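You operate a simulated robot arm through the tools that you are given. There is no shell and no other tool. Be economical: measure what you need, move in short steps, check, and stop when the job is done.

Carry out the task below with a simulated two-armed robot. There is one attempt and no reset: what you move stays moved.

Task
Clamp the purple holder in the vice, screw its stud in, then unclamp it and stand it in its cup.
Fine: let the closing jaw catch no finger.

It is judged by the outcome, as a careful person would: the job done as asked, and still so three seconds after it is handed in. It fails if anything else is knocked over, pushed out of place, dropped, spilled or broken.

Robot
Two 7-joint arms with two-finger parallel grippers on one trunk, on a base that drives. Base frame: it is fixed to the floor where the robot stands at the start and does not move with it; the origin is under the middle of the robot, x ahead of it, y to its left, z up. Lengths are in mm, angles in rad, forces in N, time in s.
The left shoulder is at the start at [70, 163, 1170], the right one opposite. With the tool pointing down near the work surface each hand reaches from about 400 to 880 mm from the robot's upright axis, wherever it stands, measured 20 degrees to its own side. Places, roughly: seat of the holder vice [500, 200, 900]; jaw lever [400, 100, 900]; purple holder's cup [500, 0, 900]. Payload 3.43 kg a hand.
Tool frame (each hand has its own): the origin (TCP) lies between the finger pads and is the grasp point; the fingertips stand 34 mm ahead of it; z points along the fingers, y is the line along which they close. Largest opening 128 mm; finger width 24, thickness 12; the body of the gripper, 48 by 130 mm, starts 96 mm behind the TCP.
Orientation is that of the tool frame in the base frame, as a unit quaternion [w, x, y, z]. With the fingers straight down and closing along the base's y, the tool's x points along the base's -x, its y along +y and its z along -z.

Tools
- The arms move only by the tool nudge_tool. It takes "left_steps", "right_steps" or both (then of equal length, played together; a hand with none holds still); each is a list that holds one entry, the list of rows, each a list of 7 numbers: the shift along the tool's x, y, z in mm, then the turn, a rotation vector about the tool's x, y, z in rad, then the opening in per cent of the stroke, from 0 (shut) to 100 (fully open). In form: [[[tx, ty, tz, rx, ry, rz, claw], ...]]. A call has 1 to 10 rows; each row is the pose to reach, as a shift and turn from the pose commanded when the call began, along the tool's axes at that moment. Rows are played at 5 a second. More than 50 mm and 0.15 rad between two rows, or a gripper value outside its range, and nothing of the call is played. A pose out of reach is approached as far as the arm can. The call stops where the force on the tool passes 90 N (or 10 N more than at its start, if that is more) or the arm is blocked; 0.2 s more then pass. The fingers move at their own pace (about 153 mm/s each) and stop on an object; they squeeze with about 29 N. The grip force told is the motor's: it shows also when the fingers shut on nothing. Time passes only in rows, and 0.2 s behind the last, so rows that repeat a pose let the fingers close. It gives the time, the measured TCP pose, the force on the tool (base axes), the opening and the grip force at its end, in the units of the frame above (readings bear some noise), and new pictures: "views" is both (left out), scene, wrist or none (wrist: the cameras of the hands that moved).
- Cameras (640 x 400 px; columns grow to the right, rows downward): "scene" is now at [136.2, 25.5, 1398]; the picture's right is [0.30, -0.95, 0.00], its down [-0.54, -0.17, -0.83] and it looks along [0.79, 0.25, -0.56] (base axes); focal length 214 px, centre (320, 200). "left" rides on the left gripper at [76, 11, -160] in its tool frame; the picture's right is [-0.15, 0.99, 0.00], its down [-0.88, -0.13, -0.46] and it looks along [-0.45, -0.07, 0.89] (tool axes); focal length 234 px, centre (320, 200). "right" rides on the right gripper at [76, -11, -160] in its tool frame; the picture's right is [0.15, 0.99, 0.00], its down [-0.88, 0.13, -0.46] and it looks along [-0.45, 0.07, 0.89] (tool axes); focal length 234 px, centre (320, 200). There is no depth. A picture from a camera that has moved, and an enlarged one, comes with that camera's place and axes in the base frame and with its lens.
- lift_body(by): slides the trunk up (or, below 0, down) by that many mm; the arms and the scene camera ride with it, the base frame stays. It gives what a move gives, with no picture.
- roll_base(legs): drives the robot by 1 to 6 legs, each [ahead, left, turn to the left] in mm, mm and rad, along the robot's own axes; the way and the turn of a leg run together, so that a leg with both is an arc; at most 1500 mm and 3.142 rad a leg. The arms and the cameras ride along, it lands a little off, and it stops where it bumps. It gives what a move gives, and a new picture of the scene camera.
- pan_tilt(pan, tilt): turns the head with the scene camera to pan (to the left, within 1.501 rad either way) and tilt (down, from -0.506 to 1.204), counted from straight ahead of the robot. It gives what a move gives, and a new picture of the scene camera.
- inspect(camera, box): a new picture of the part [left, top, right, bottom] of that camera's present view, enlarged. The clock stands still meanwhile.
- close_job(): hands the job in; it is judged then, once.

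Go step by step. Nothing tells you exact positions but the pictures and the camera data: compare them with the known pose of the tool, close in by small moves and look again before you grip or let go. The budget is 120 turns and 260 pictures, counting those below and the enlarged ones. Unless the task says otherwise, let go and move clear before handing in, and close with one line.

The tools are called by a JSON object that holds its "op" and its "data". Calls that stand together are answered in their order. nudge_tool: Moves the arms, as the interface text tells. Its arguments: {"type":"object","properties":{"left_steps":{"type":"array"},"right_steps":{"type":"array"},"views":{"type":"string","enum":["both","scene","wrist","none"]}},"required":[]} The other tools are called the same way: lift_body (by) slides the trunk up or down; roll_base (legs) drives the base; pan_tilt (pan, tilt) turns the head that bears the scene camera; inspect (camera, box) takes an enlarged picture of a part of a camera's view; close_job () hands the job in.

At the start:

```text
time: 0.0
left_tcp_pos: [486.5, 352.2, 1255.5]
left_tool_rot: [-0.001, -0.001, 1.0, 0.0]
left_force: [0.0, 0.0, 0.1]
left_opening: 127.6
left_grip_force: 0.0
right_tcp_pos: [434.1, -73.4, 1288.1]
right_tool_rot: [0.0, 0.001, 1.0, 0.001]
right_force: [-0.6, 0.6, 0.4]
right_opening: 127.9
right_grip_force: 0.1
trunk travel left (down, up): [-650.0, 290.0]
robot x, y, heading: [-0.2, 1.1, 0.001]
head pan, tilt: [0.307, 0.599]
```

scene: 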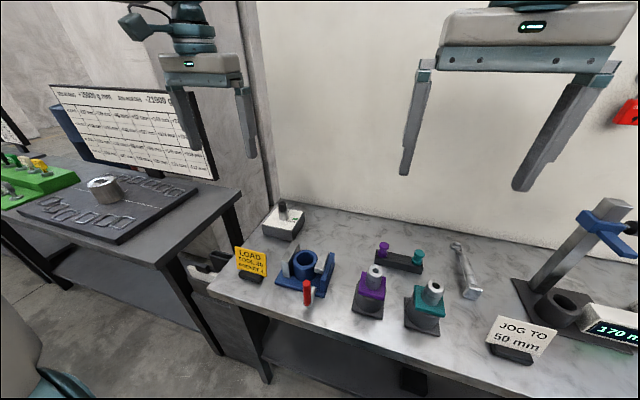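
right: 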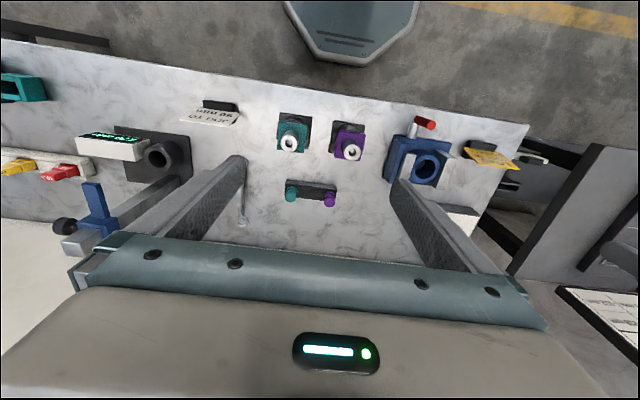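
left: 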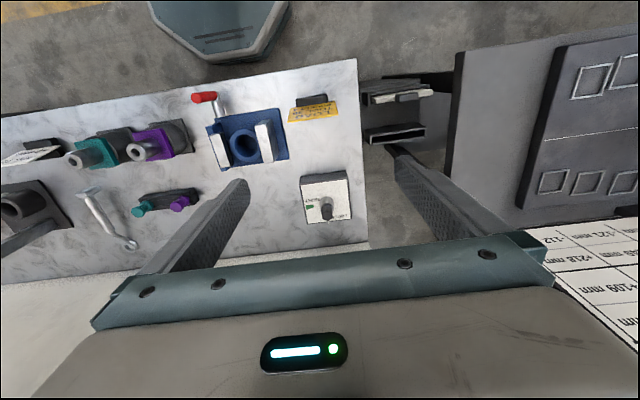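

I see the blue vice with its red lever, the purple holder in its cup, and a small rack with a purple and a teal stud. I'll look closer before moving.

{"op": "inspect", "data": {"camera": "scene", "box": [220, 190, 480, 350]}}

{"op": "inspect", "data": {"camera": "left", "box": [40, 70, 360, 270]}}

{"op": "inspect", "data": {"camera": "right", "box": [240, 80, 540, 260]}}

```text
2.46 times, centred on (350, 270) of scene
camera zoom: at [136.2, 25.5, 1398.0], right [0.3, -0.95, 0.0], down [-0.54, -0.17, -0.83], along [0.79, 0.25, -0.56], focal length 528 px, centre (246, 28)
```

zoom: 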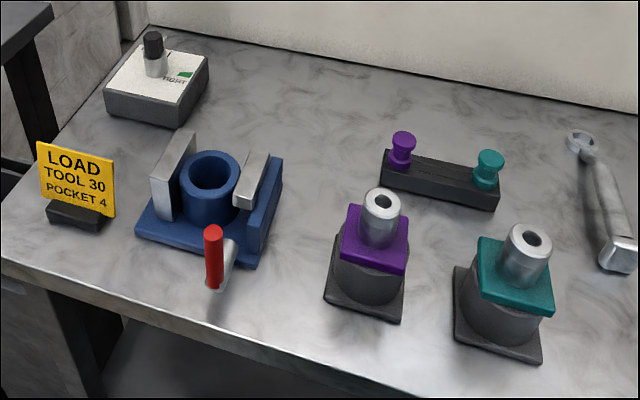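

```text
2.00 times, centred on (200, 170) of left
camera zoom: at [409.4, 364.0, 1415.2], right [0.15, 0.99, 0.0], down [0.88, -0.13, 0.46], along [0.45, -0.07, -0.89], focal length 468 px, centre (560, 260)
```

zoom: 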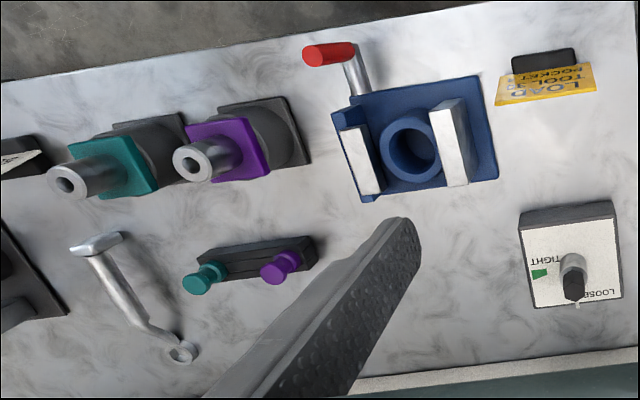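

```text
2.13 times, centred on (390, 170) of right
camera zoom: at [358.2, -84.9, 1448.2], right [-0.15, 0.99, 0.0], down [0.88, 0.13, 0.46], along [0.45, 0.07, -0.89], focal length 500 px, centre (171, 264)
```

zoom: 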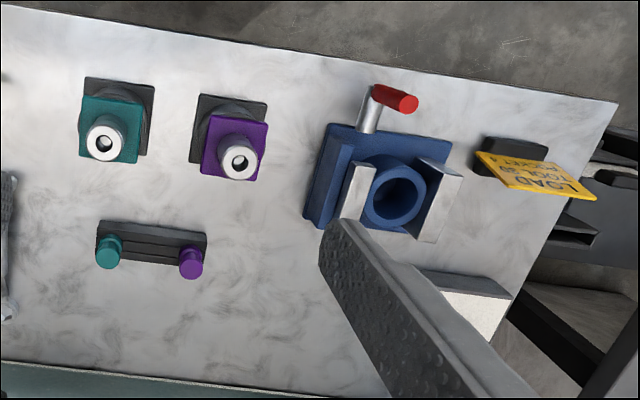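

The holder top is at about (473, 0, 989), and the lever's red handle stands near (403, 143, 890–985). I'll bring the left hand lower for a closer look at the vice.

{"op": "nudge_tool", "data": {"left_steps": [[[12, -24, 36, 0, 0, 0, 100], [24, -48, 72, 0, 0, 0, 100], [36, -72, 108, 0, 0, 0, 100], [48, -96, 144, 0, 0, 0, 100], [60, -120, 180, 0, 0, 0, 100]]], "views": "wrist"}}

{"op": "inspect", "data": {"camera": "scene", "box": [260, 190, 360, 320]}}

```text
time: 1.2
left_tcp_pos: [424.4, 231.0, 1077.4]
left_tool_rot: [0.0, -0.001, 1.0, 0.0]
left_force: [0.8, -0.2, 0.6]
left_opening: 128.1
left_grip_force: 0.0
right_tcp_pos: [436.0, -74.0, 1288.6]
right_tool_rot: [-0.001, 0.001, 1.0, 0.001]
right_force: [0.7, 0.5, 0.8]
right_opening: 127.9
right_grip_force: 0.1
trunk travel left (down, up): [-650.0, 290.0]
robot x, y, heading: [1.6, -1.5, -0.005]
head pan, tilt: [0.307, 0.599]
camera left: at [349.7, 243.1, 1237.0], right [0.14, 0.99, 0.0], down [0.88, -0.13, 0.46], along [0.45, -0.07, -0.89], focal length 234 px, centre (320, 200)
```

left: 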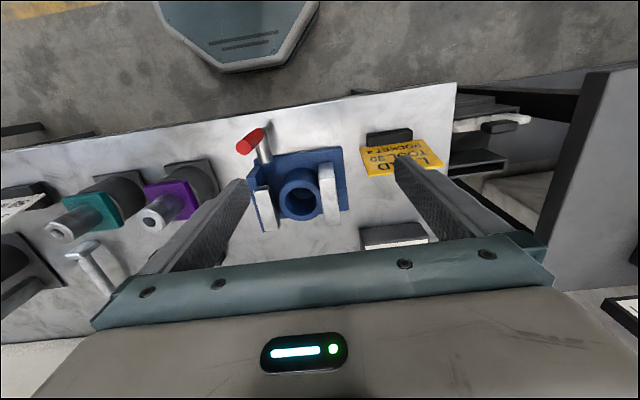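

```text
3.08 times, centred on (310, 255) of scene
camera zoom: at [137.1, 24.0, 1397.9], right [0.3, -0.95, 0.0], down [-0.54, -0.17, -0.83], along [0.79, 0.25, -0.56], focal length 660 px, centre (351, 31)
```

zoom: 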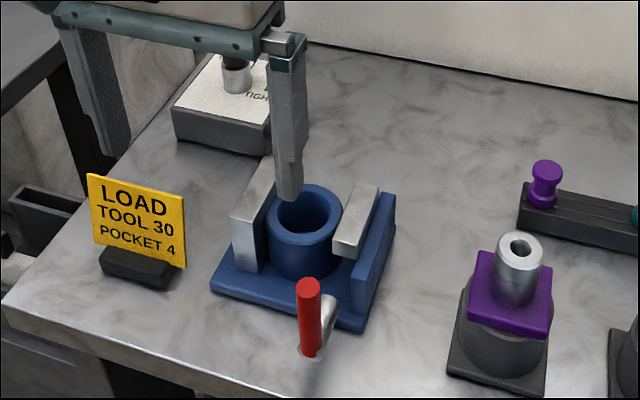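

{"op": "inspect", "data": {"camera": "left", "box": [220, 110, 380, 250]}}

{"op": "inspect", "data": {"camera": "left", "box": [30, 130, 250, 290]}}

```text
2.86 times, centred on (300, 180) of left
camera zoom: at [349.7, 243.1, 1237.0], right [0.14, 0.99, 0.0], down [0.88, -0.13, 0.46], along [0.45, -0.07, -0.89], focal length 669 px, centre (377, 257)
```

zoom: 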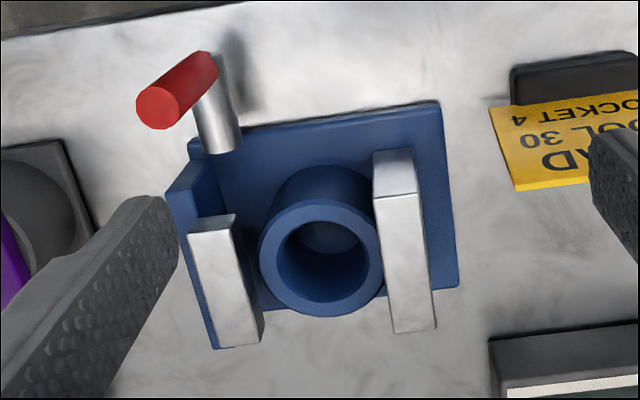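

```text
2.50 times, centred on (140, 210) of left
camera zoom: at [349.7, 243.1, 1237.0], right [0.14, 0.99, 0.0], down [0.88, -0.13, 0.46], along [0.45, -0.07, -0.89], focal length 585 px, centre (770, 175)
```

zoom: 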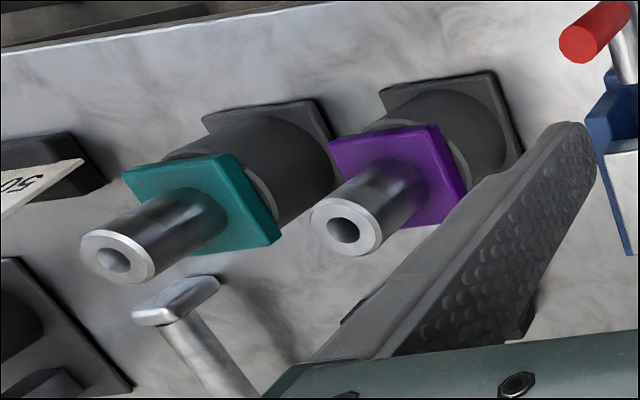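

Seat ring top is near (502, 188, 926), the holder top near (478, −1, 980). I'll clear the right hand to the right and turn the left gripper 90° so its fingers close along x (clear of the jaws), moving toward the holder.

{"op": "nudge_tool", "data": {"left_steps": [[[-5, -12, 0, 0, 0, 0.15, 100], [-10, -24, 0, 0, 0, 0.3, 100], [-15, -36, 0, 0, 0, 0.45, 100], [-20, -48, 0, 0, 0, 0.6, 100], [-25, -60, 0, 0, 0, 0.75, 100], [-30, -72, 0, 0, 0, 0.9, 100], [-35, -84, 0, 0, 0, 1.05, 100], [-40, -96, 0, 0, 0, 1.2, 100], [-45, -108, 0, 0, 0, 1.35, 100], [-50, -120, 0, 0, 0, 1.5, 100]]], "right_steps": [[[0, -30, 0, 0, 0, 0, 100], [0, -60, 0, 0, 0, 0, 100], [0, -90, 0, 0, 0, 0, 100], [0, -120, 0, 0, 0, 0, 100], [0, -150, 0, 0, 0, 0, 100], [0, -180, 0, 0, 0, 0, 100], [0, -210, 0, 0, 0, 0, 100], [0, -240, 0, 0, 0, 0, 100], [0, -270, 0, 0, 0, 0, 100], [0, -300, 0, 0, 0, 0, 100]]], "views": "both"}}

```text
time: 3.4
left_tcp_pos: [479.3, 115.2, 1098.8]
left_tool_rot: [0.0, 0.681, 0.732, 0.001]
left_force: [0.2, -0.2, 0.3]
left_opening: 128.0
left_grip_force: 0.1
left hand out of reach, approached as far as the arm can: row 10
right_tcp_pos: [434.9, -373.8, 1288.4]
right_tool_rot: [0.0, 0.0, 1.0, 0.001]
right_force: [0.3, -0.5, -0.1]
right_opening: 127.8
right_grip_force: 0.0
trunk travel left (down, up): [-650.0, 290.0]
robot x, y, heading: [0.3, 3.6, -0.001]
head pan, tilt: [0.307, 0.599]
camera scene: at [137.2, 24.6, 1397.9], right [0.3, -0.95, 0.0], down [-0.54, -0.17, -0.83], along [0.79, 0.25, -0.56], focal length 214 px, centre (320, 200)
camera right: at [358.7, -385.3, 1448.8], right [-0.15, 0.99, 0.0], down [0.88, 0.13, 0.46], along [0.45, 0.07, -0.89], focal length 234 px, centre (320, 200)
camera left: at [485.8, 191.9, 1257.4], right [1.0, -0.08, 0.0], down [-0.07, -0.89, 0.46], along [-0.03, -0.45, -0.89], focal length 234 px, centre (320, 200)
```

scene: 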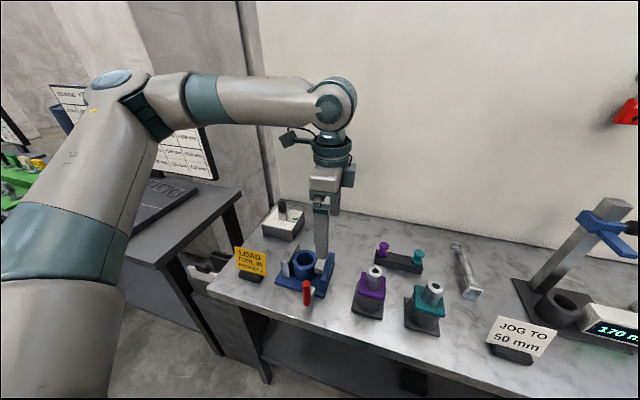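
right: 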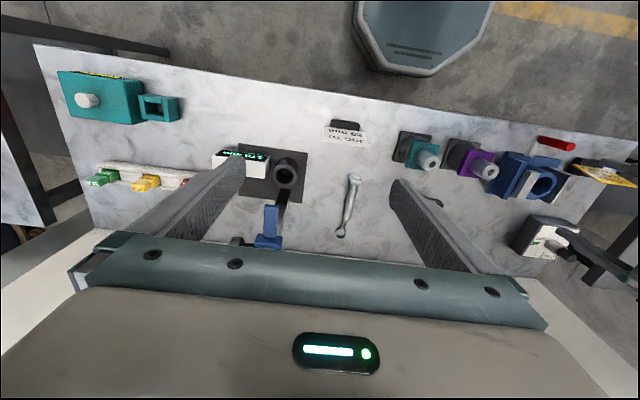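
left: 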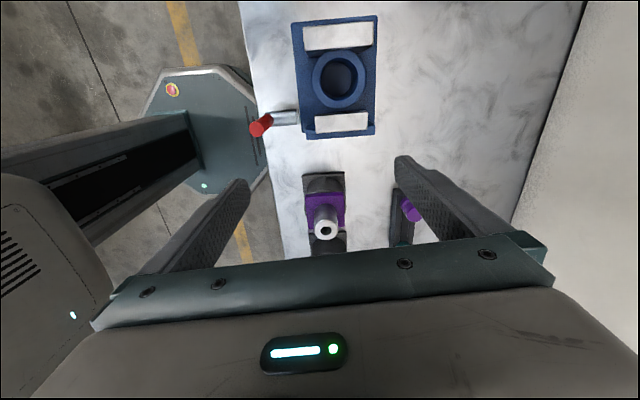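

The left arm is cramped here, so I'll step the base back and to the right to put the holder and vice in the left hand's comfortable zone.

{"op": "roll_base", "data": {"legs": [[-130, 0, 0], [0, -170, 0]]}}

```text
time: 5.8
left_tcp_pos: [348.4, -55.3, 1097.6]
left_tool_rot: [0.001, 0.68, 0.733, -0.001]
left_force: [-0.1, -0.4, -0.8]
left_opening: 128.0
left_grip_force: 0.0
right_tcp_pos: [304.7, -543.2, 1289.9]
right_tool_rot: [0.0, 0.001, 1.0, 0.0]
right_force: [1.0, 0.6, 1.0]
right_opening: 128.0
right_grip_force: 0.0
trunk travel left (down, up): [-650.0, 290.0]
robot x, y, heading: [-130.8, -170.6, -0.004]
head pan, tilt: [0.307, 0.599]
camera scene: at [5.8, -144.8, 1397.9], right [0.3, -0.95, 0.0], down [-0.54, -0.17, -0.83], along [0.79, 0.25, -0.56], focal length 214 px, centre (320, 200)
```

scene: 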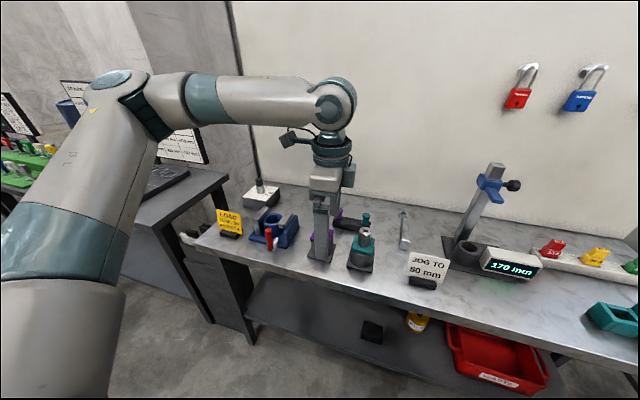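

{"op": "nudge_tool", "data": {"left_steps": [[[11, 33, 0, 0, 0, 0.02, 100], [22, 67, 0, 0, 0, 0.04, 100], [33, 100, 0, 0, 0, 0.06, 100], [44, 134, 0, 0, 0, 0.075, 100]]], "views": "both"}}

```text
time: 6.8
left_tcp_pos: [477.0, 0.8, 1097.2]
left_tool_rot: [0.002, 0.707, 0.707, -0.001]
left_force: [-0.1, -0.2, -0.1]
left_opening: 127.7
left_grip_force: 0.0
right_tcp_pos: [304.8, -543.2, 1288.4]
right_tool_rot: [-0.001, 0.0, 1.0, 0.0]
right_force: [-0.4, 0.2, 0.2]
right_opening: 127.9
right_grip_force: 0.1
trunk travel left (down, up): [-650.0, 290.0]
robot x, y, heading: [-127.2, -169.9, -0.002]
head pan, tilt: [0.307, 0.599]
camera scene: at [6.9, -144.9, 1397.8], right [0.3, -0.95, 0.0], down [-0.54, -0.17, -0.83], along [0.79, 0.25, -0.56], focal length 214 px, centre (320, 200)
camera left: at [489.5, 77.4, 1256.5], right [0.99, -0.15, 0.0], down [-0.13, -0.88, 0.46], along [-0.07, -0.45, -0.89], focal length 234 px, centre (320, 200)
```

scene: 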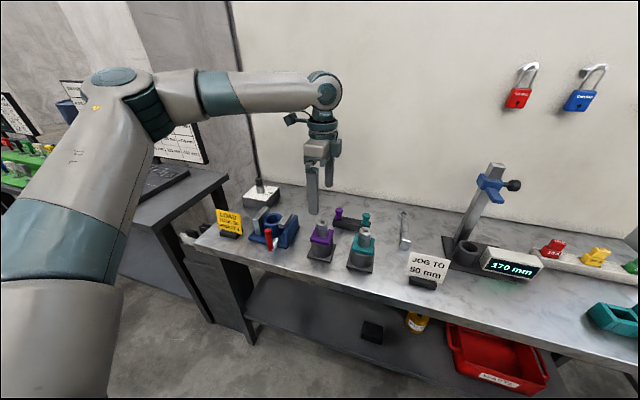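
left: 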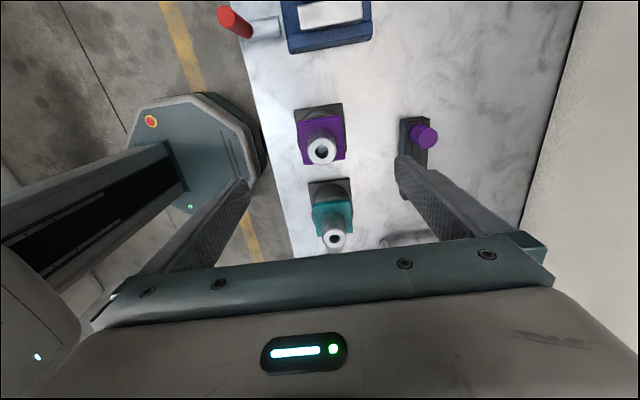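

{"op": "inspect", "data": {"camera": "left", "box": [270, 90, 370, 260]}}

{"op": "inspect", "data": {"camera": "scene", "box": [230, 190, 390, 290]}}

```text
2.35 times, centred on (320, 175) of left
camera zoom: at [489.5, 77.4, 1256.5], right [0.99, -0.15, 0.0], down [-0.13, -0.88, 0.46], along [-0.07, -0.45, -0.89], focal length 551 px, centre (320, 259)
```

zoom: 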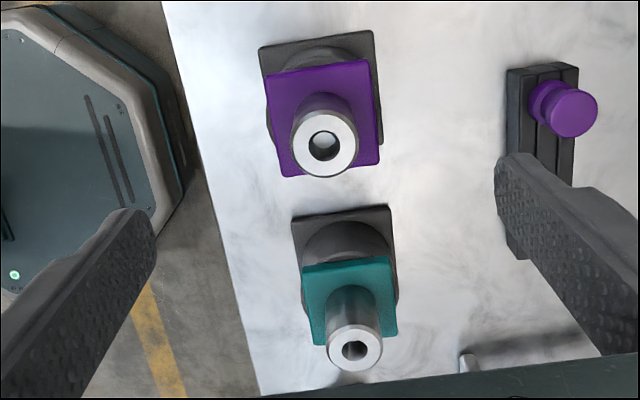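

```text
4.00 times, centred on (310, 240) of scene
camera zoom: at [6.9, -144.9, 1397.8], right [0.3, -0.95, 0.0], down [-0.54, -0.17, -0.83], along [0.79, 0.25, -0.56], focal length 858 px, centre (360, 40)
```

zoom: 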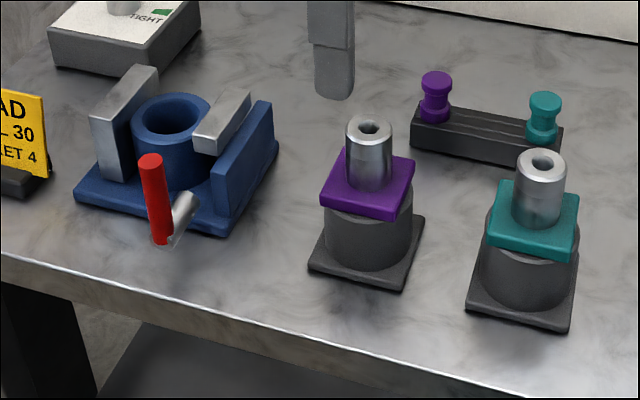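

Alignment over the purple holder looks right (hole projects where expected). Descending part-way to check.

{"op": "nudge_tool", "data": {"left_steps": [[[0, 0, 35, 0, 0, 0, 80], [0, 0, 67, 0, 0, 0, 70]]], "views": "both"}}

{"op": "inspect", "data": {"camera": "left", "box": [220, 80, 420, 280]}}

```text
time: 7.4
left_tcp_pos: [477.4, -1.2, 1031.4]
left_tool_rot: [0.002, 0.708, 0.707, 0.0]
left_force: [-0.2, -0.1, -0.1]
left_opening: 89.5
left_grip_force: 0.0
right_tcp_pos: [303.9, -544.5, 1290.2]
right_tool_rot: [0.0, -0.001, 1.0, 0.0]
right_force: [-0.5, 0.4, -0.4]
right_opening: 127.9
right_grip_force: 0.0
trunk travel left (down, up): [-650.0, 290.0]
robot x, y, heading: [-130.1, -171.4, -0.003]
head pan, tilt: [0.307, 0.599]
camera scene: at [6.4, -145.6, 1397.9], right [0.3, -0.95, 0.0], down [-0.54, -0.17, -0.83], along [0.79, 0.25, -0.56], focal length 214 px, centre (320, 200)
camera left: at [488.5, 76.2, 1190.8], right [0.99, -0.15, 0.0], down [-0.13, -0.88, 0.46], along [-0.07, -0.45, -0.89], focal length 234 px, centre (320, 200)
```

scene: 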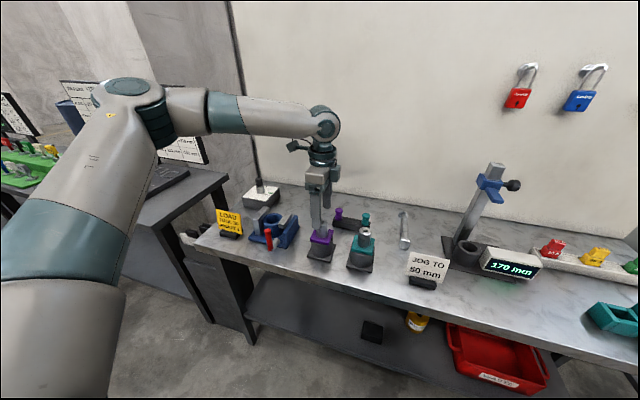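
left: 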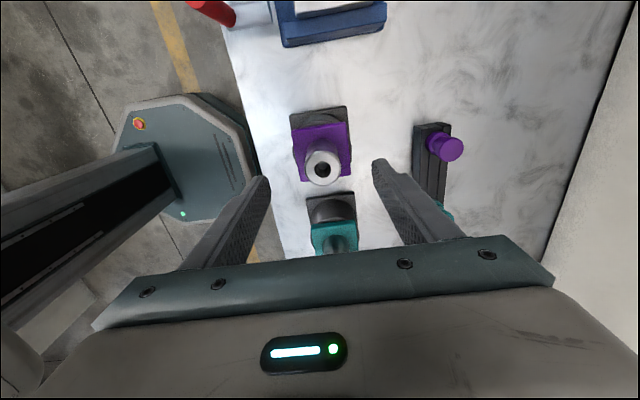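

```text
2.00 times, centred on (320, 180) of left
camera zoom: at [488.5, 76.2, 1190.8], right [0.99, -0.15, 0.0], down [-0.13, -0.88, 0.46], along [-0.07, -0.45, -0.89], focal length 468 px, centre (320, 240)
```

zoom: 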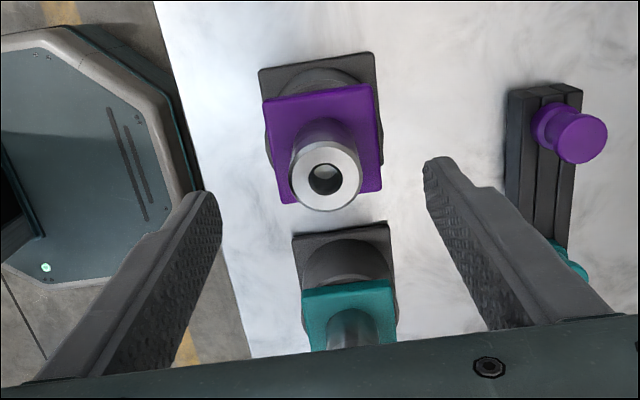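

Centred to within about a millimetre. Lowering around the tube and closing.

{"op": "nudge_tool", "data": {"left_steps": [[[0, 0, 25, 0, 0, 0, 50], [0, 0, 47, 0, 0, 0, 50], [0, 0, 47, 0, 0, 0, 50]]], "views": "wrist"}}

{"op": "inspect", "data": {"camera": "scene", "box": [270, 170, 370, 270]}}

```text
time: 8.2
left_tcp_pos: [472.2, 7.0, 986.9]
left_tool_rot: [0.001, 0.708, 0.706, 0.001]
left_force: [-0.4, -0.2, 0.0]
left_opening: 64.0
left_grip_force: 0.0
left hand out of reach, approached as far as the arm can: row 1, 2, 3
right_tcp_pos: [302.2, -544.9, 1290.0]
right_tool_rot: [0.0, 0.001, 1.0, 0.001]
right_force: [0.1, 0.1, 0.4]
right_opening: 128.3
right_grip_force: 0.1
trunk travel left (down, up): [-650.0, 290.0]
robot x, y, heading: [-127.4, -169.7, -0.005]
head pan, tilt: [0.307, 0.599]
camera left: at [483.6, 82.9, 1146.7], right [0.99, -0.15, 0.0], down [-0.13, -0.88, 0.46], along [-0.07, -0.45, -0.89], focal length 234 px, centre (320, 200)
```

left: 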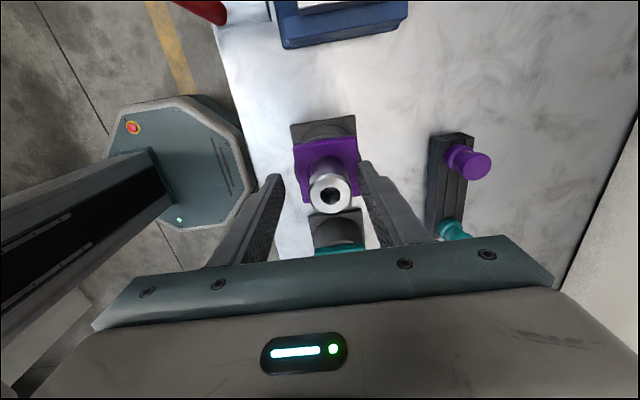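

```text
4.00 times, centred on (320, 220) of scene
camera zoom: at [5.2, -146.3, 1398.0], right [0.3, -0.95, 0.0], down [-0.54, -0.17, -0.83], along [0.79, 0.25, -0.56], focal length 858 px, centre (320, 120)
```

zoom: 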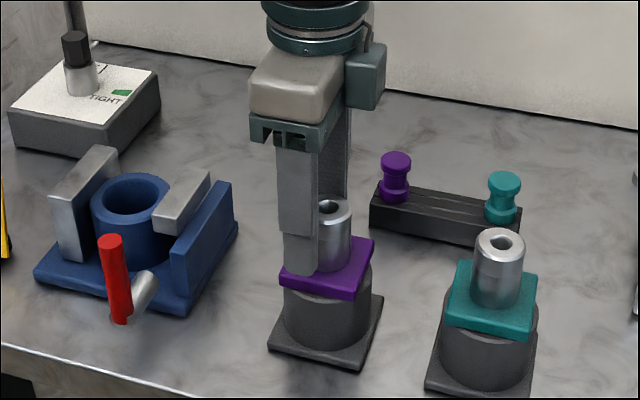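

The arm hits a joint limit with this wrist turn, so I'll rise and turn the gripper the other way (fingers still along x).

{"op": "nudge_tool", "data": {"left_steps": [[[0, 0, -40, 0, 0, 0, 50], [0, 0, -80, 0, 0, 0, 50], [0, 0, -110, 0, 0, 0, 50], [0, 0, -120, 0, 0, -0.15, 50], [0, 0, -120, 0, 0, -0.3, 50], [0, 0, -120, 0, 0, -0.45, 50], [0, 0, -120, 0, 0, -0.6, 50], [0, 0, -120, 0, 0, -0.75, 50], [0, 0, -120, 0, 0, -0.9, 50], [0, 0, -120, 0, 0, -1.05, 50]]], "views": "none"}}

{"op": "nudge_tool", "data": {"left_steps": [[[0, 0, 0, 0, 0, -0.15, 50], [0, 0, 0, 0, 0, -0.3, 50], [0, 0, 0, 0, 0, -0.45, 50], [0, 0, 0, 0, 0, -0.6, 50], [0, 0, 0, 0, 0, -0.75, 50], [0, 0, 0, 0, 0, -0.9, 50], [0, 0, 0, 0, 0, -1.05, 50]]], "views": "none"}}

{"op": "nudge_tool", "data": {"left_steps": [[[0, 0, 0, 0, 0, -0.15, 50], [0, 0, 0, 0, 0, -0.3, 50], [0, 0, 0, 0, 0, -0.45, 50], [0, 0, 0, 0, 0, -0.6, 50], [0, 0, 0, 0, 0, -0.75, 50], [0, 0, 0, 0, 0, -0.9, 50], [0, 0, 0, 0, 0, -1.04, 50]]], "views": "both"}}

```text
time: 10.4
left_tcp_pos: [473.7, 6.2, 1107.3]
left_tool_rot: [0.001, 0.257, 0.966, 0.0]
left_force: [-0.3, -0.2, 0.4]
left_opening: 64.1
left_grip_force: 0.0
right_tcp_pos: [303.3, -543.4, 1289.5]
right_tool_rot: [0.001, 0.0, 1.0, 0.0]
right_force: [0.8, 0.2, 0.1]
right_opening: 128.2
right_grip_force: 0.0
trunk travel left (down, up): [-650.0, 290.0]
robot x, y, heading: [-128.0, -167.8, -0.001]
head pan, tilt: [0.307, 0.599]
```

```text
time: 12.0
left_tcp_pos: [474.2, 6.3, 1105.9]
left_tool_rot: [0.0, -0.262, 0.965, 0.0]
left_force: [0.5, 0.4, -0.7]
left_opening: 63.8
left_grip_force: 0.0
right_tcp_pos: [303.6, -544.6, 1289.0]
right_tool_rot: [0.0, 0.001, 1.0, 0.001]
right_force: [0.9, -0.7, -1.0]
right_opening: 128.3
right_grip_force: 0.1
trunk travel left (down, up): [-650.0, 290.0]
robot x, y, heading: [-130.3, -173.3, 0.001]
head pan, tilt: [0.307, 0.599]
```

```text
time: 13.6
left_tcp_pos: [474.1, 5.0, 1106.3]
left_tool_rot: [0.0, -0.706, 0.708, 0.001]
left_force: [-0.4, 0.7, 0.0]
left_opening: 63.9
left_grip_force: 0.0
right_tcp_pos: [303.2, -543.5, 1289.1]
right_tool_rot: [0.0, 0.0, 1.0, 0.0]
right_force: [-0.3, -0.4, 0.0]
right_opening: 128.1
right_grip_force: 0.1
trunk travel left (down, up): [-650.0, 290.0]
robot x, y, heading: [-132.2, -170.5, -0.004]
head pan, tilt: [0.307, 0.599]
camera scene: at [5.6, -146.1, 1398.0], right [0.3, -0.95, 0.0], down [-0.54, -0.17, -0.83], along [0.79, 0.25, -0.56], focal length 214 px, centre (320, 200)
camera left: at [462.5, -69.3, 1266.1], right [-0.99, 0.15, 0.0], down [0.13, 0.88, 0.46], along [0.07, 0.45, -0.89], focal length 234 px, centre (320, 200)
```

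scene: 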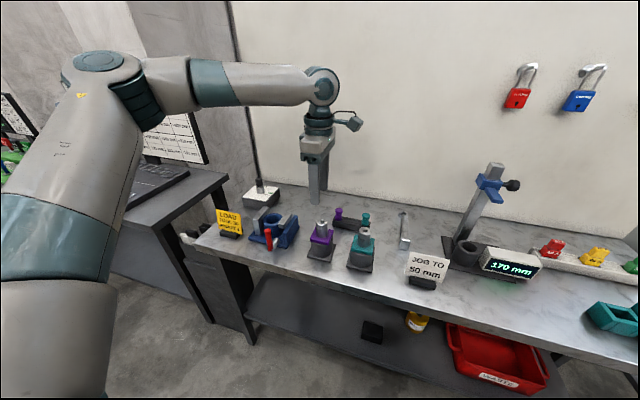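
left: 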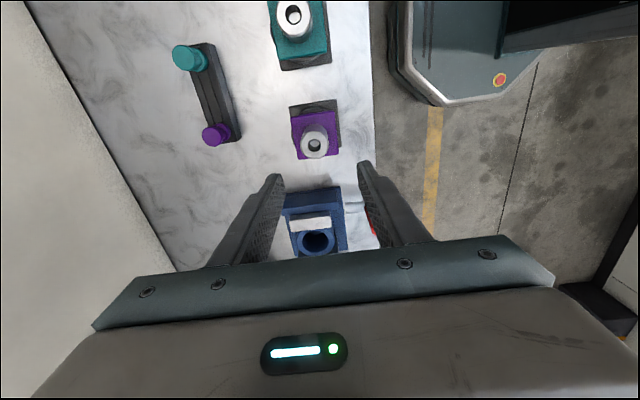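

This orientation is fully reachable. I'll correct by a few mm and lower over the tube.

{"op": "nudge_tool", "data": {"left_steps": [[[6.5, -4.3, 30, 0, 0, 0, 50], [6.5, -4.3, 70, 0, 0, 0, 50], [6.5, -4.3, 75, 0, 0, 0, 50]]], "views": "wrist"}}

{"op": "inspect", "data": {"camera": "left", "box": [220, 80, 420, 280]}}

```text
time: 14.4
left_tcp_pos: [478.1, 0.5, 1032.8]
left_tool_rot: [0.0, -0.706, 0.708, -0.001]
left_force: [-0.3, 0.0, 0.7]
left_opening: 64.2
left_grip_force: 0.0
right_tcp_pos: [303.1, -544.5, 1289.4]
right_tool_rot: [0.0, 0.001, 1.0, 0.0]
right_force: [-0.5, -0.5, -0.6]
right_opening: 128.2
right_grip_force: 0.0
trunk travel left (down, up): [-650.0, 290.0]
robot x, y, heading: [-129.4, -172.8, -0.003]
head pan, tilt: [0.307, 0.599]
camera left: at [465.2, -75.3, 1190.7], right [-0.99, 0.15, 0.0], down [0.13, 0.88, 0.46], along [0.07, 0.45, -0.89], focal length 234 px, centre (320, 200)
```

left: 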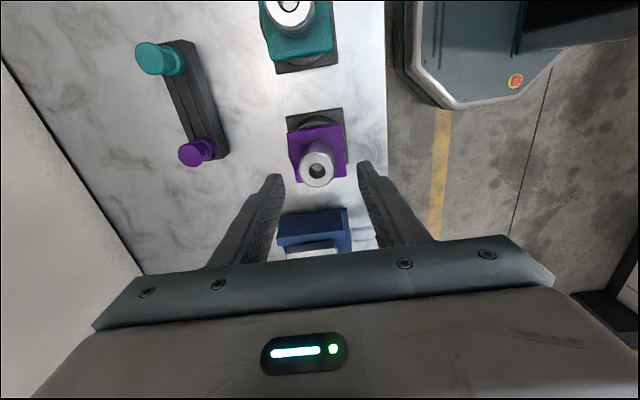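

```text
2.00 times, centred on (320, 180) of left
camera zoom: at [465.2, -75.3, 1190.7], right [-0.99, 0.15, 0.0], down [0.13, 0.88, 0.46], along [0.07, 0.45, -0.89], focal length 468 px, centre (320, 240)
```

zoom: 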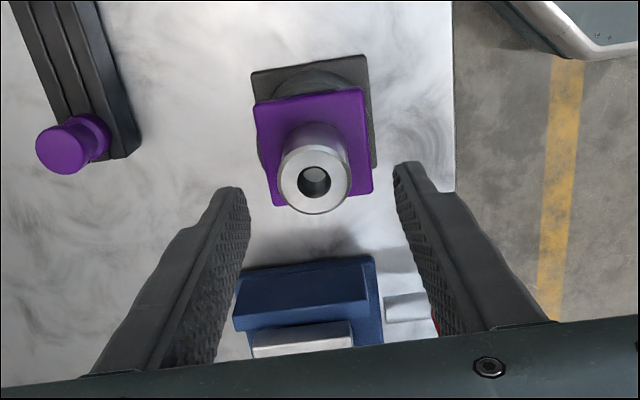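

{"op": "nudge_tool", "data": {"left_steps": [[[0, -2.5, 25, 0, 0, 0, 50], [0, -2.5, 48, 0, 0, 0, 50], [0, -2.5, 48, 0, 0, 0, 50]]], "views": "wrist"}}

{"op": "inspect", "data": {"camera": "scene", "box": [290, 190, 350, 270]}}

```text
time: 15.2
left_tcp_pos: [474.8, 7.1, 985.8]
left_tool_rot: [-0.001, -0.705, 0.709, -0.001]
left_force: [0.6, 0.5, -0.3]
left_opening: 64.0
left_grip_force: 0.0
left hand out of reach, approached as far as the arm can: row 1, 2, 3
right_tcp_pos: [303.0, -544.3, 1289.9]
right_tool_rot: [0.0, 0.0, 1.0, 0.001]
right_force: [-0.4, 0.2, 0.3]
right_opening: 128.2
right_grip_force: 0.1
trunk travel left (down, up): [-650.0, 290.0]
robot x, y, heading: [-130.1, -171.3, 0.001]
head pan, tilt: [0.307, 0.599]
camera left: at [462.7, -67.0, 1145.9], right [-0.99, 0.15, 0.0], down [0.13, 0.88, 0.45], along [0.07, 0.45, -0.89], focal length 234 px, centre (320, 200)
```

left: 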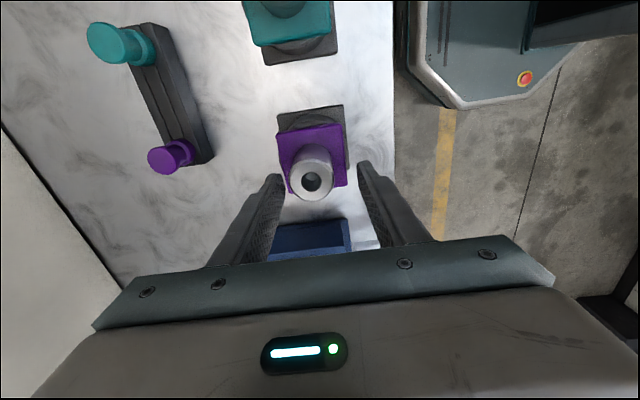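

```text
5.00 times, centred on (320, 230) of scene
camera zoom: at [5.5, -146.2, 1398.0], right [0.3, -0.95, 0.0], down [-0.54, -0.17, -0.83], along [0.79, 0.25, -0.56], focal length 1072 px, centre (320, 50)
```

zoom: 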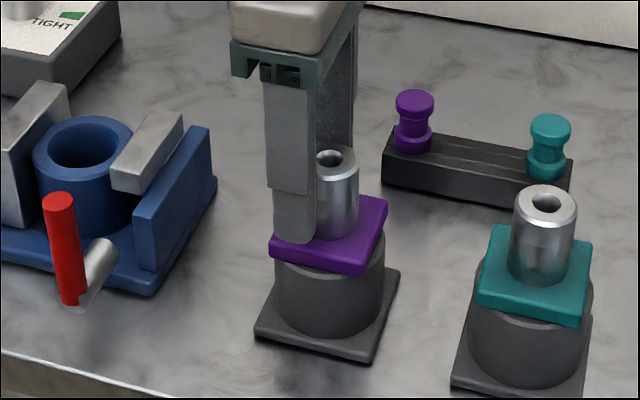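

The limit is height relative to the shoulder, so I'll raise the hand clear and lower the trunk 150 mm.

{"op": "nudge_tool", "data": {"left_steps": [[[0, 0, -45, 0, 0, 0, 50], [0, 0, -90, 0, 0, 0, 50], [0, 0, -135, 0, 0, 0, 50], [0, 0, -180, 0, 0, 0, 50], [0, 0, -215, 0, 0, 0, 50]]], "views": "none"}}

{"op": "lift_body", "data": {"by": -150}}

```text
time: 16.4
left_tcp_pos: [474.8, 23.5, 1204.5]
left_tool_rot: [0.001, -0.706, 0.709, 0.0]
left_force: [0.6, 0.3, 0.1]
left_opening: 63.8
left_grip_force: 0.1
left hand out of reach, approached as far as the arm can: row 5
right_tcp_pos: [302.0, -544.5, 1289.1]
right_tool_rot: [0.001, 0.0, 1.0, 0.0]
right_force: [-0.8, -0.6, -0.1]
right_opening: 127.9
right_grip_force: 0.1
trunk travel left (down, up): [-650.0, 290.0]
robot x, y, heading: [-132.3, -170.2, 0.0]
head pan, tilt: [0.307, 0.599]
```

```text
time: 18.1
left_tcp_pos: [475.2, 22.7, 1052.9]
left_tool_rot: [0.001, -0.706, 0.708, -0.001]
left_force: [0.6, 0.3, 0.6]
left_opening: 63.9
left_grip_force: 0.1
right_tcp_pos: [304.0, -544.8, 1139.1]
right_tool_rot: [-0.001, 0.001, 1.0, 0.0]
right_force: [0.0, -0.5, 0.0]
right_opening: 128.0
right_grip_force: 0.0
trunk travel left (down, up): [-500.0, 440.0]
robot x, y, heading: [-132.7, -167.5, 0.001]
head pan, tilt: [0.307, 0.599]
```

{"op": "roll_base", "data": {"legs": [[0, -110, 0]]}}

{"op": "nudge_tool", "data": {"left_steps": [[[-30, 0, 0, 0, 0, 0, 50], [-60, -2, 0, 0, 0, 0, 50], [-87, -4, 0, 0, 0, 0, 50]]], "views": "both"}}

```text
time: 19.3
left_tcp_pos: [475.9, -88.6, 1053.6]
left_tool_rot: [0.0, -0.706, 0.708, 0.0]
left_force: [-0.2, -1.3, 0.5]
left_opening: 64.3
left_grip_force: 0.1
right_tcp_pos: [304.1, -655.0, 1139.0]
right_tool_rot: [0.0, 0.001, 1.0, 0.001]
right_force: [0.1, -0.5, -0.6]
right_opening: 127.8
right_grip_force: 0.0
trunk travel left (down, up): [-500.0, 440.0]
robot x, y, heading: [-134.2, -280.9, 0.003]
head pan, tilt: [0.307, 0.599]
camera scene: at [5.5, -256.8, 1248.0], right [0.3, -0.95, 0.0], down [-0.54, -0.17, -0.83], along [0.79, 0.25, -0.56], focal length 214 px, centre (320, 200)
```

scene: 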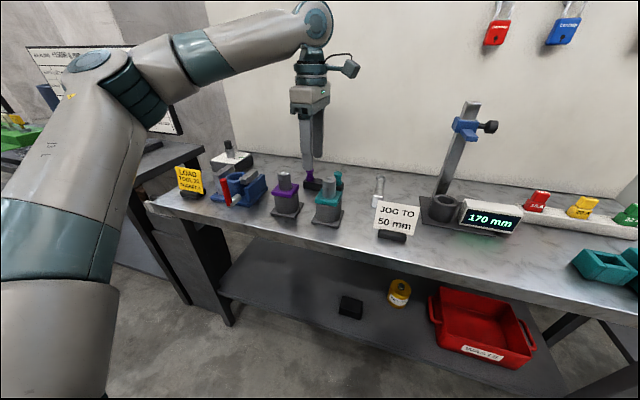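

```text
time: 20.1
left_tcp_pos: [479.0, 1.6, 1053.6]
left_tool_rot: [-0.001, -0.706, 0.708, -0.002]
left_force: [0.0, 0.9, -0.6]
left_opening: 64.0
left_grip_force: 0.1
right_tcp_pos: [303.1, -654.1, 1138.9]
right_tool_rot: [0.001, 0.0, 1.0, 0.0]
right_force: [-0.7, -0.8, 0.1]
right_opening: 128.2
right_grip_force: 0.2
trunk travel left (down, up): [-500.0, 440.0]
robot x, y, heading: [-127.7, -279.6, -0.002]
head pan, tilt: [0.307, 0.599]
camera scene: at [4.8, -255.7, 1248.0], right [0.3, -0.95, 0.0], down [-0.54, -0.17, -0.83], along [0.79, 0.25, -0.56], focal length 214 px, centre (320, 200)
camera left: at [467.5, -74.1, 1213.8], right [-0.99, 0.15, 0.0], down [0.13, 0.88, 0.45], along [0.07, 0.45, -0.89], focal length 234 px, centre (320, 200)
```

scene: 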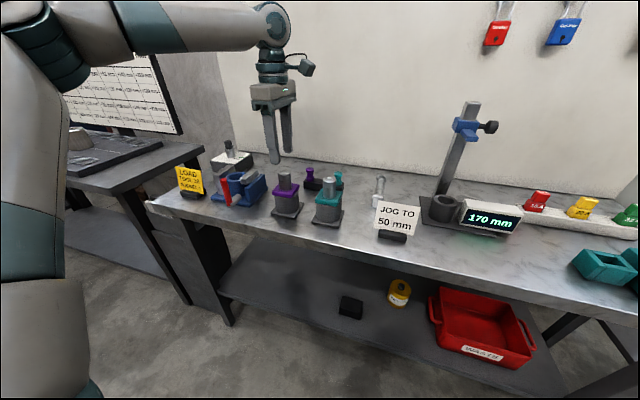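
left: 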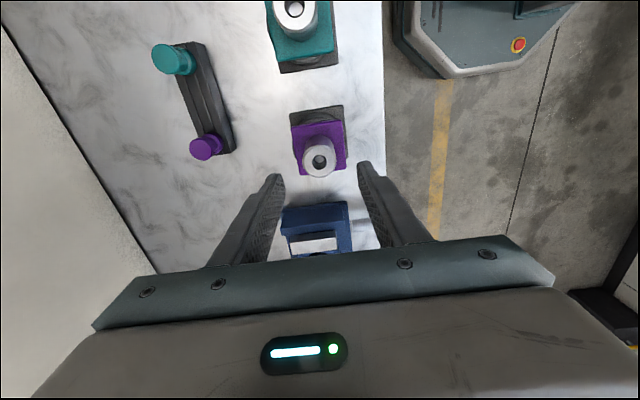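

{"op": "nudge_tool", "data": {"left_steps": [[[1.5, -1, 25, 0, 0, 0, 50], [1.5, -1, 50, 0, 0, 0, 50], [1.5, -1, 68, 0, 0, 0, 50]]], "views": "wrist"}}

{"op": "inspect", "data": {"camera": "scene", "box": [230, 130, 350, 230]}}

```text
time: 20.9
left_tcp_pos: [479.5, -2.4, 986.3]
left_tool_rot: [0.0, -0.706, 0.709, 0.001]
left_force: [0.9, 0.3, 0.5]
left_opening: 63.8
left_grip_force: 0.0
right_tcp_pos: [304.3, -655.2, 1139.0]
right_tool_rot: [0.0, 0.001, 1.0, -0.001]
right_force: [1.7, 0.6, 0.2]
right_opening: 128.1
right_grip_force: 0.0
trunk travel left (down, up): [-500.0, 440.0]
robot x, y, heading: [-127.5, -278.6, -0.0]
head pan, tilt: [0.307, 0.599]
camera left: at [468.2, -77.9, 1145.3], right [-0.99, 0.15, 0.0], down [0.13, 0.88, 0.46], along [0.07, 0.45, -0.89], focal length 234 px, centre (320, 200)
```

left: 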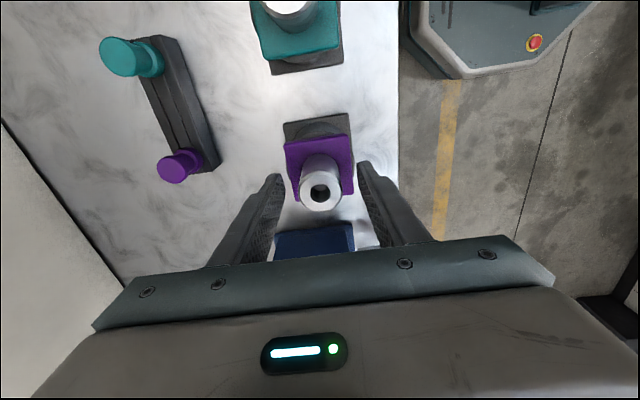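

```text
4.00 times, centred on (290, 180) of scene
camera zoom: at [5.7, -256.4, 1247.9], right [0.3, -0.95, 0.0], down [-0.54, -0.17, -0.83], along [0.79, 0.25, -0.56], focal length 858 px, centre (440, 280)
```

zoom: 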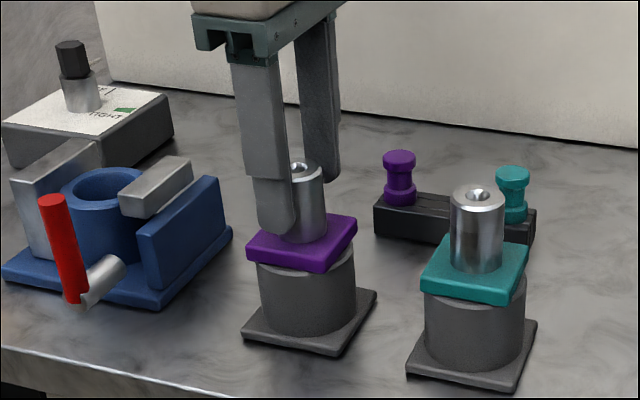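

Centred around the tube with tips just above the flange. Closing, then a test lift.

{"op": "nudge_tool", "data": {"left_steps": [[[0, 0, 0, 0, 0, 0, 30], [0, 0, 0, 0, 0, 0, 10], [0, 0, 0, 0, 0, 0, 5], [0, 0, 0, 0, 0, 0, 5]]], "views": "wrist"}}

```text
time: 21.9
left_tcp_pos: [480.1, -3.7, 985.7]
left_tool_rot: [0.0, -0.706, 0.708, 0.0]
left_force: [-0.1, -0.8, -1.3]
left_opening: 36.2
left_grip_force: 29.2
right_tcp_pos: [303.9, -656.0, 1138.6]
right_tool_rot: [0.0, 0.0, 1.0, 0.0]
right_force: [0.4, -0.8, -0.9]
right_opening: 127.8
right_grip_force: 0.2
trunk travel left (down, up): [-500.0, 440.0]
robot x, y, heading: [-129.7, -279.9, 0.001]
head pan, tilt: [0.307, 0.599]
camera left: at [468.2, -78.0, 1145.6], right [-0.99, 0.15, 0.0], down [0.13, 0.88, 0.46], along [0.07, 0.45, -0.89], focal length 234 px, centre (320, 200)
```

left: 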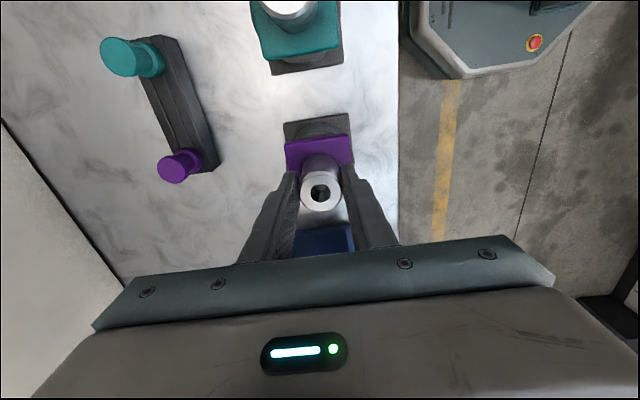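

Gripped (36 mm tube). Lifting straight up.

{"op": "nudge_tool", "data": {"left_steps": [[[0, 0, -10, 0, 0, 0, 5], [0, 0, -35, 0, 0, 0, 5], [0, 0, -65, 0, 0, 0, 5], [0, 0, -95, 0, 0, 0, 5], [0, 0, -120, 0, 0, 0, 5]]], "views": "both"}}

{"op": "inspect", "data": {"camera": "scene", "box": [190, 80, 350, 230]}}

```text
time: 23.1
left_tcp_pos: [480.0, -1.4, 1104.0]
left_tool_rot: [0.0, -0.706, 0.709, -0.001]
left_force: [0.0, -0.1, -5.9]
left_opening: 36.1
left_grip_force: 29.3
right_tcp_pos: [304.0, -655.2, 1140.3]
right_tool_rot: [0.001, 0.001, 1.0, 0.0]
right_force: [0.5, 0.7, -0.3]
right_opening: 128.0
right_grip_force: 0.0
trunk travel left (down, up): [-500.0, 440.0]
robot x, y, heading: [-128.5, -283.0, 0.003]
head pan, tilt: [0.307, 0.599]
camera scene: at [5.9, -256.2, 1247.9], right [0.3, -0.95, 0.0], down [-0.54, -0.17, -0.83], along [0.79, 0.25, -0.56], focal length 214 px, centre (320, 200)
camera left: at [468.4, -77.1, 1263.2], right [-0.99, 0.15, 0.0], down [0.13, 0.88, 0.46], along [0.07, 0.45, -0.89], focal length 234 px, centre (320, 200)
```

scene: 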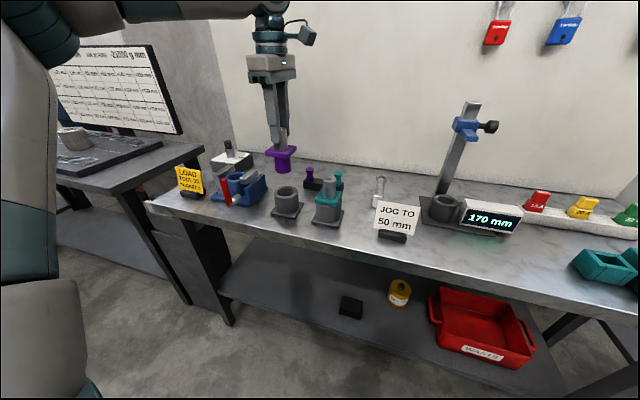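
left: 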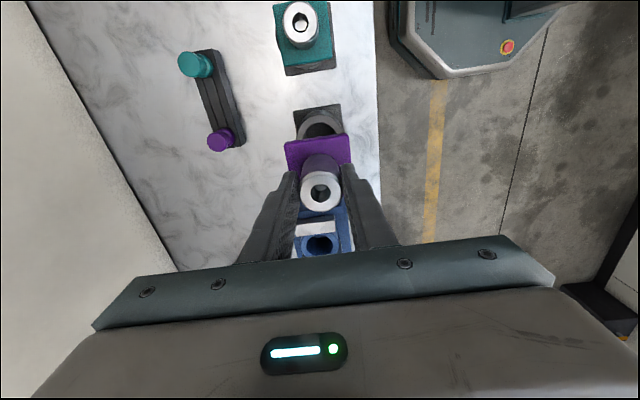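

```text
2.67 times, centred on (270, 155) of scene
camera zoom: at [5.9, -256.2, 1247.9], right [0.3, -0.95, 0.0], down [-0.54, -0.17, -0.83], along [0.79, 0.25, -0.56], focal length 572 px, centre (453, 320)
```

zoom: 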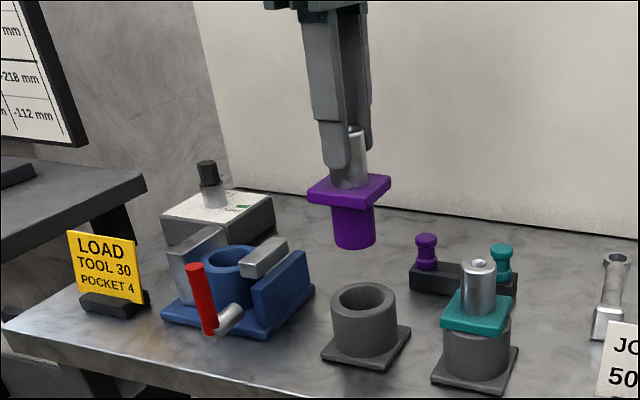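

Lifted cleanly. I'll zoom in to measure the cup and the seat from the wrist camera.

{"op": "inspect", "data": {"camera": "left", "box": [260, 90, 380, 270]}}

{"op": "inspect", "data": {"camera": "scene", "box": [200, 150, 310, 230]}}

```text
2.22 times, centred on (320, 180) of left
camera zoom: at [468.4, -77.1, 1263.2], right [-0.99, 0.15, 0.0], down [0.13, 0.88, 0.46], along [0.07, 0.45, -0.89], focal length 520 px, centre (320, 244)
```

zoom: 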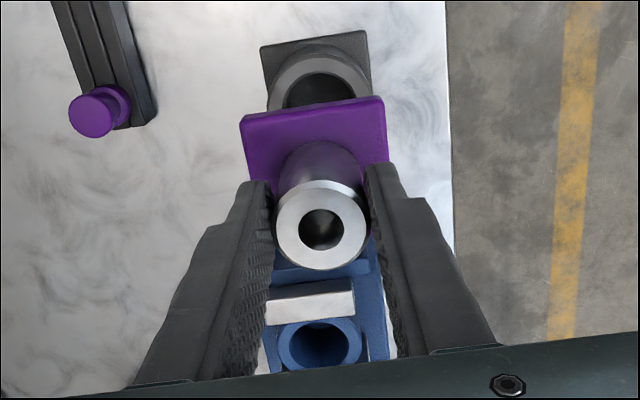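

```text
5.00 times, centred on (255, 190) of scene
camera zoom: at [5.9, -256.2, 1247.9], right [0.3, -0.95, 0.0], down [-0.54, -0.17, -0.83], along [0.79, 0.25, -0.56], focal length 1072 px, centre (645, 250)
```

zoom: 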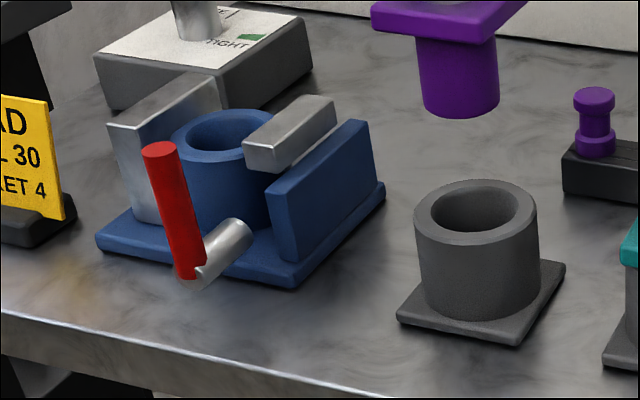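

Next I carry the holder above the vice seat at the same height, so I can compare how the seat ring looks with how the cup looks now.

{"op": "nudge_tool", "data": {"left_steps": [[[-40, -6, 0, 0, 0, 0, 5], [-80, -12, 0, 0, 0, 0, 5], [-120, -18, 0, 0, 0, 0, 5], [-160, -24, 0, 0, 0, 0, 5], [-192, -28, 0, 0, 0, 0, 5]]], "views": "both"}}

{"op": "inspect", "data": {"camera": "left", "box": [260, 90, 380, 270]}}

```text
time: 24.3
left_tcp_pos: [509.4, 190.6, 1104.0]
left_tool_rot: [0.0, -0.705, 0.709, 0.0]
left_force: [0.2, 0.9, -7.5]
left_opening: 35.8
left_grip_force: 29.1
right_tcp_pos: [303.8, -653.2, 1139.9]
right_tool_rot: [0.0, 0.001, 1.0, 0.0]
right_force: [0.0, 0.3, -0.4]
right_opening: 128.1
right_grip_force: 0.2
trunk travel left (down, up): [-500.0, 440.0]
robot x, y, heading: [-131.5, -284.7, -0.003]
head pan, tilt: [0.307, 0.599]
camera scene: at [6.2, -255.1, 1247.8], right [0.3, -0.95, 0.0], down [-0.54, -0.17, -0.83], along [0.79, 0.25, -0.56], focal length 214 px, centre (320, 200)
camera left: at [497.8, 115.4, 1263.3], right [-0.99, 0.15, 0.0], down [0.13, 0.88, 0.45], along [0.07, 0.45, -0.89], focal length 234 px, centre (320, 200)
```

scene: 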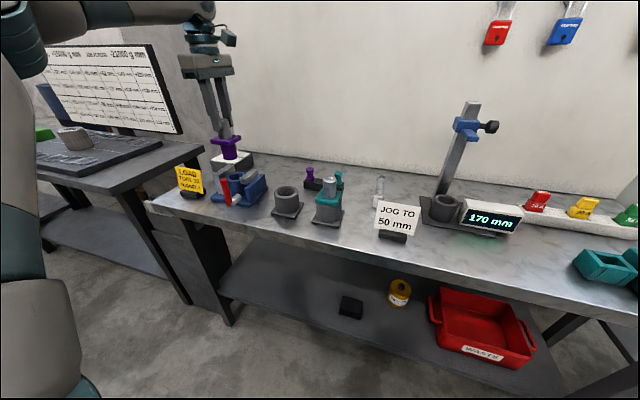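
left: 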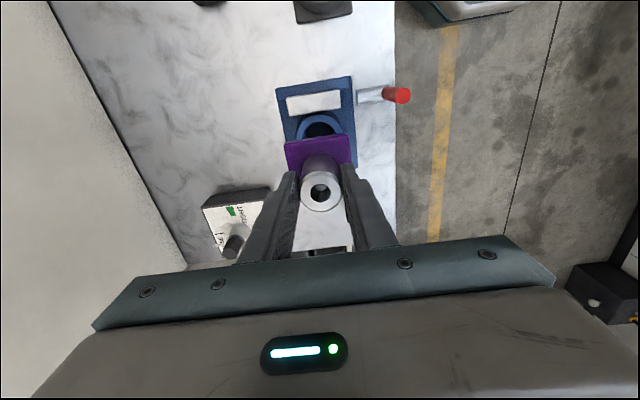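

```text
2.22 times, centred on (320, 180) of left
camera zoom: at [497.8, 115.4, 1263.3], right [-0.99, 0.15, 0.0], down [0.13, 0.88, 0.45], along [0.07, 0.45, -0.89], focal length 520 px, centre (320, 244)
```

zoom: 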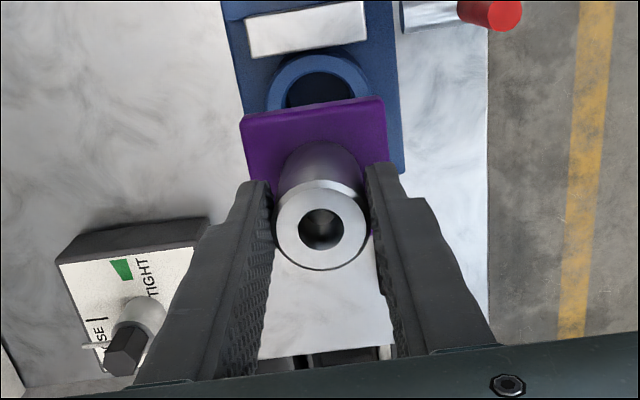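

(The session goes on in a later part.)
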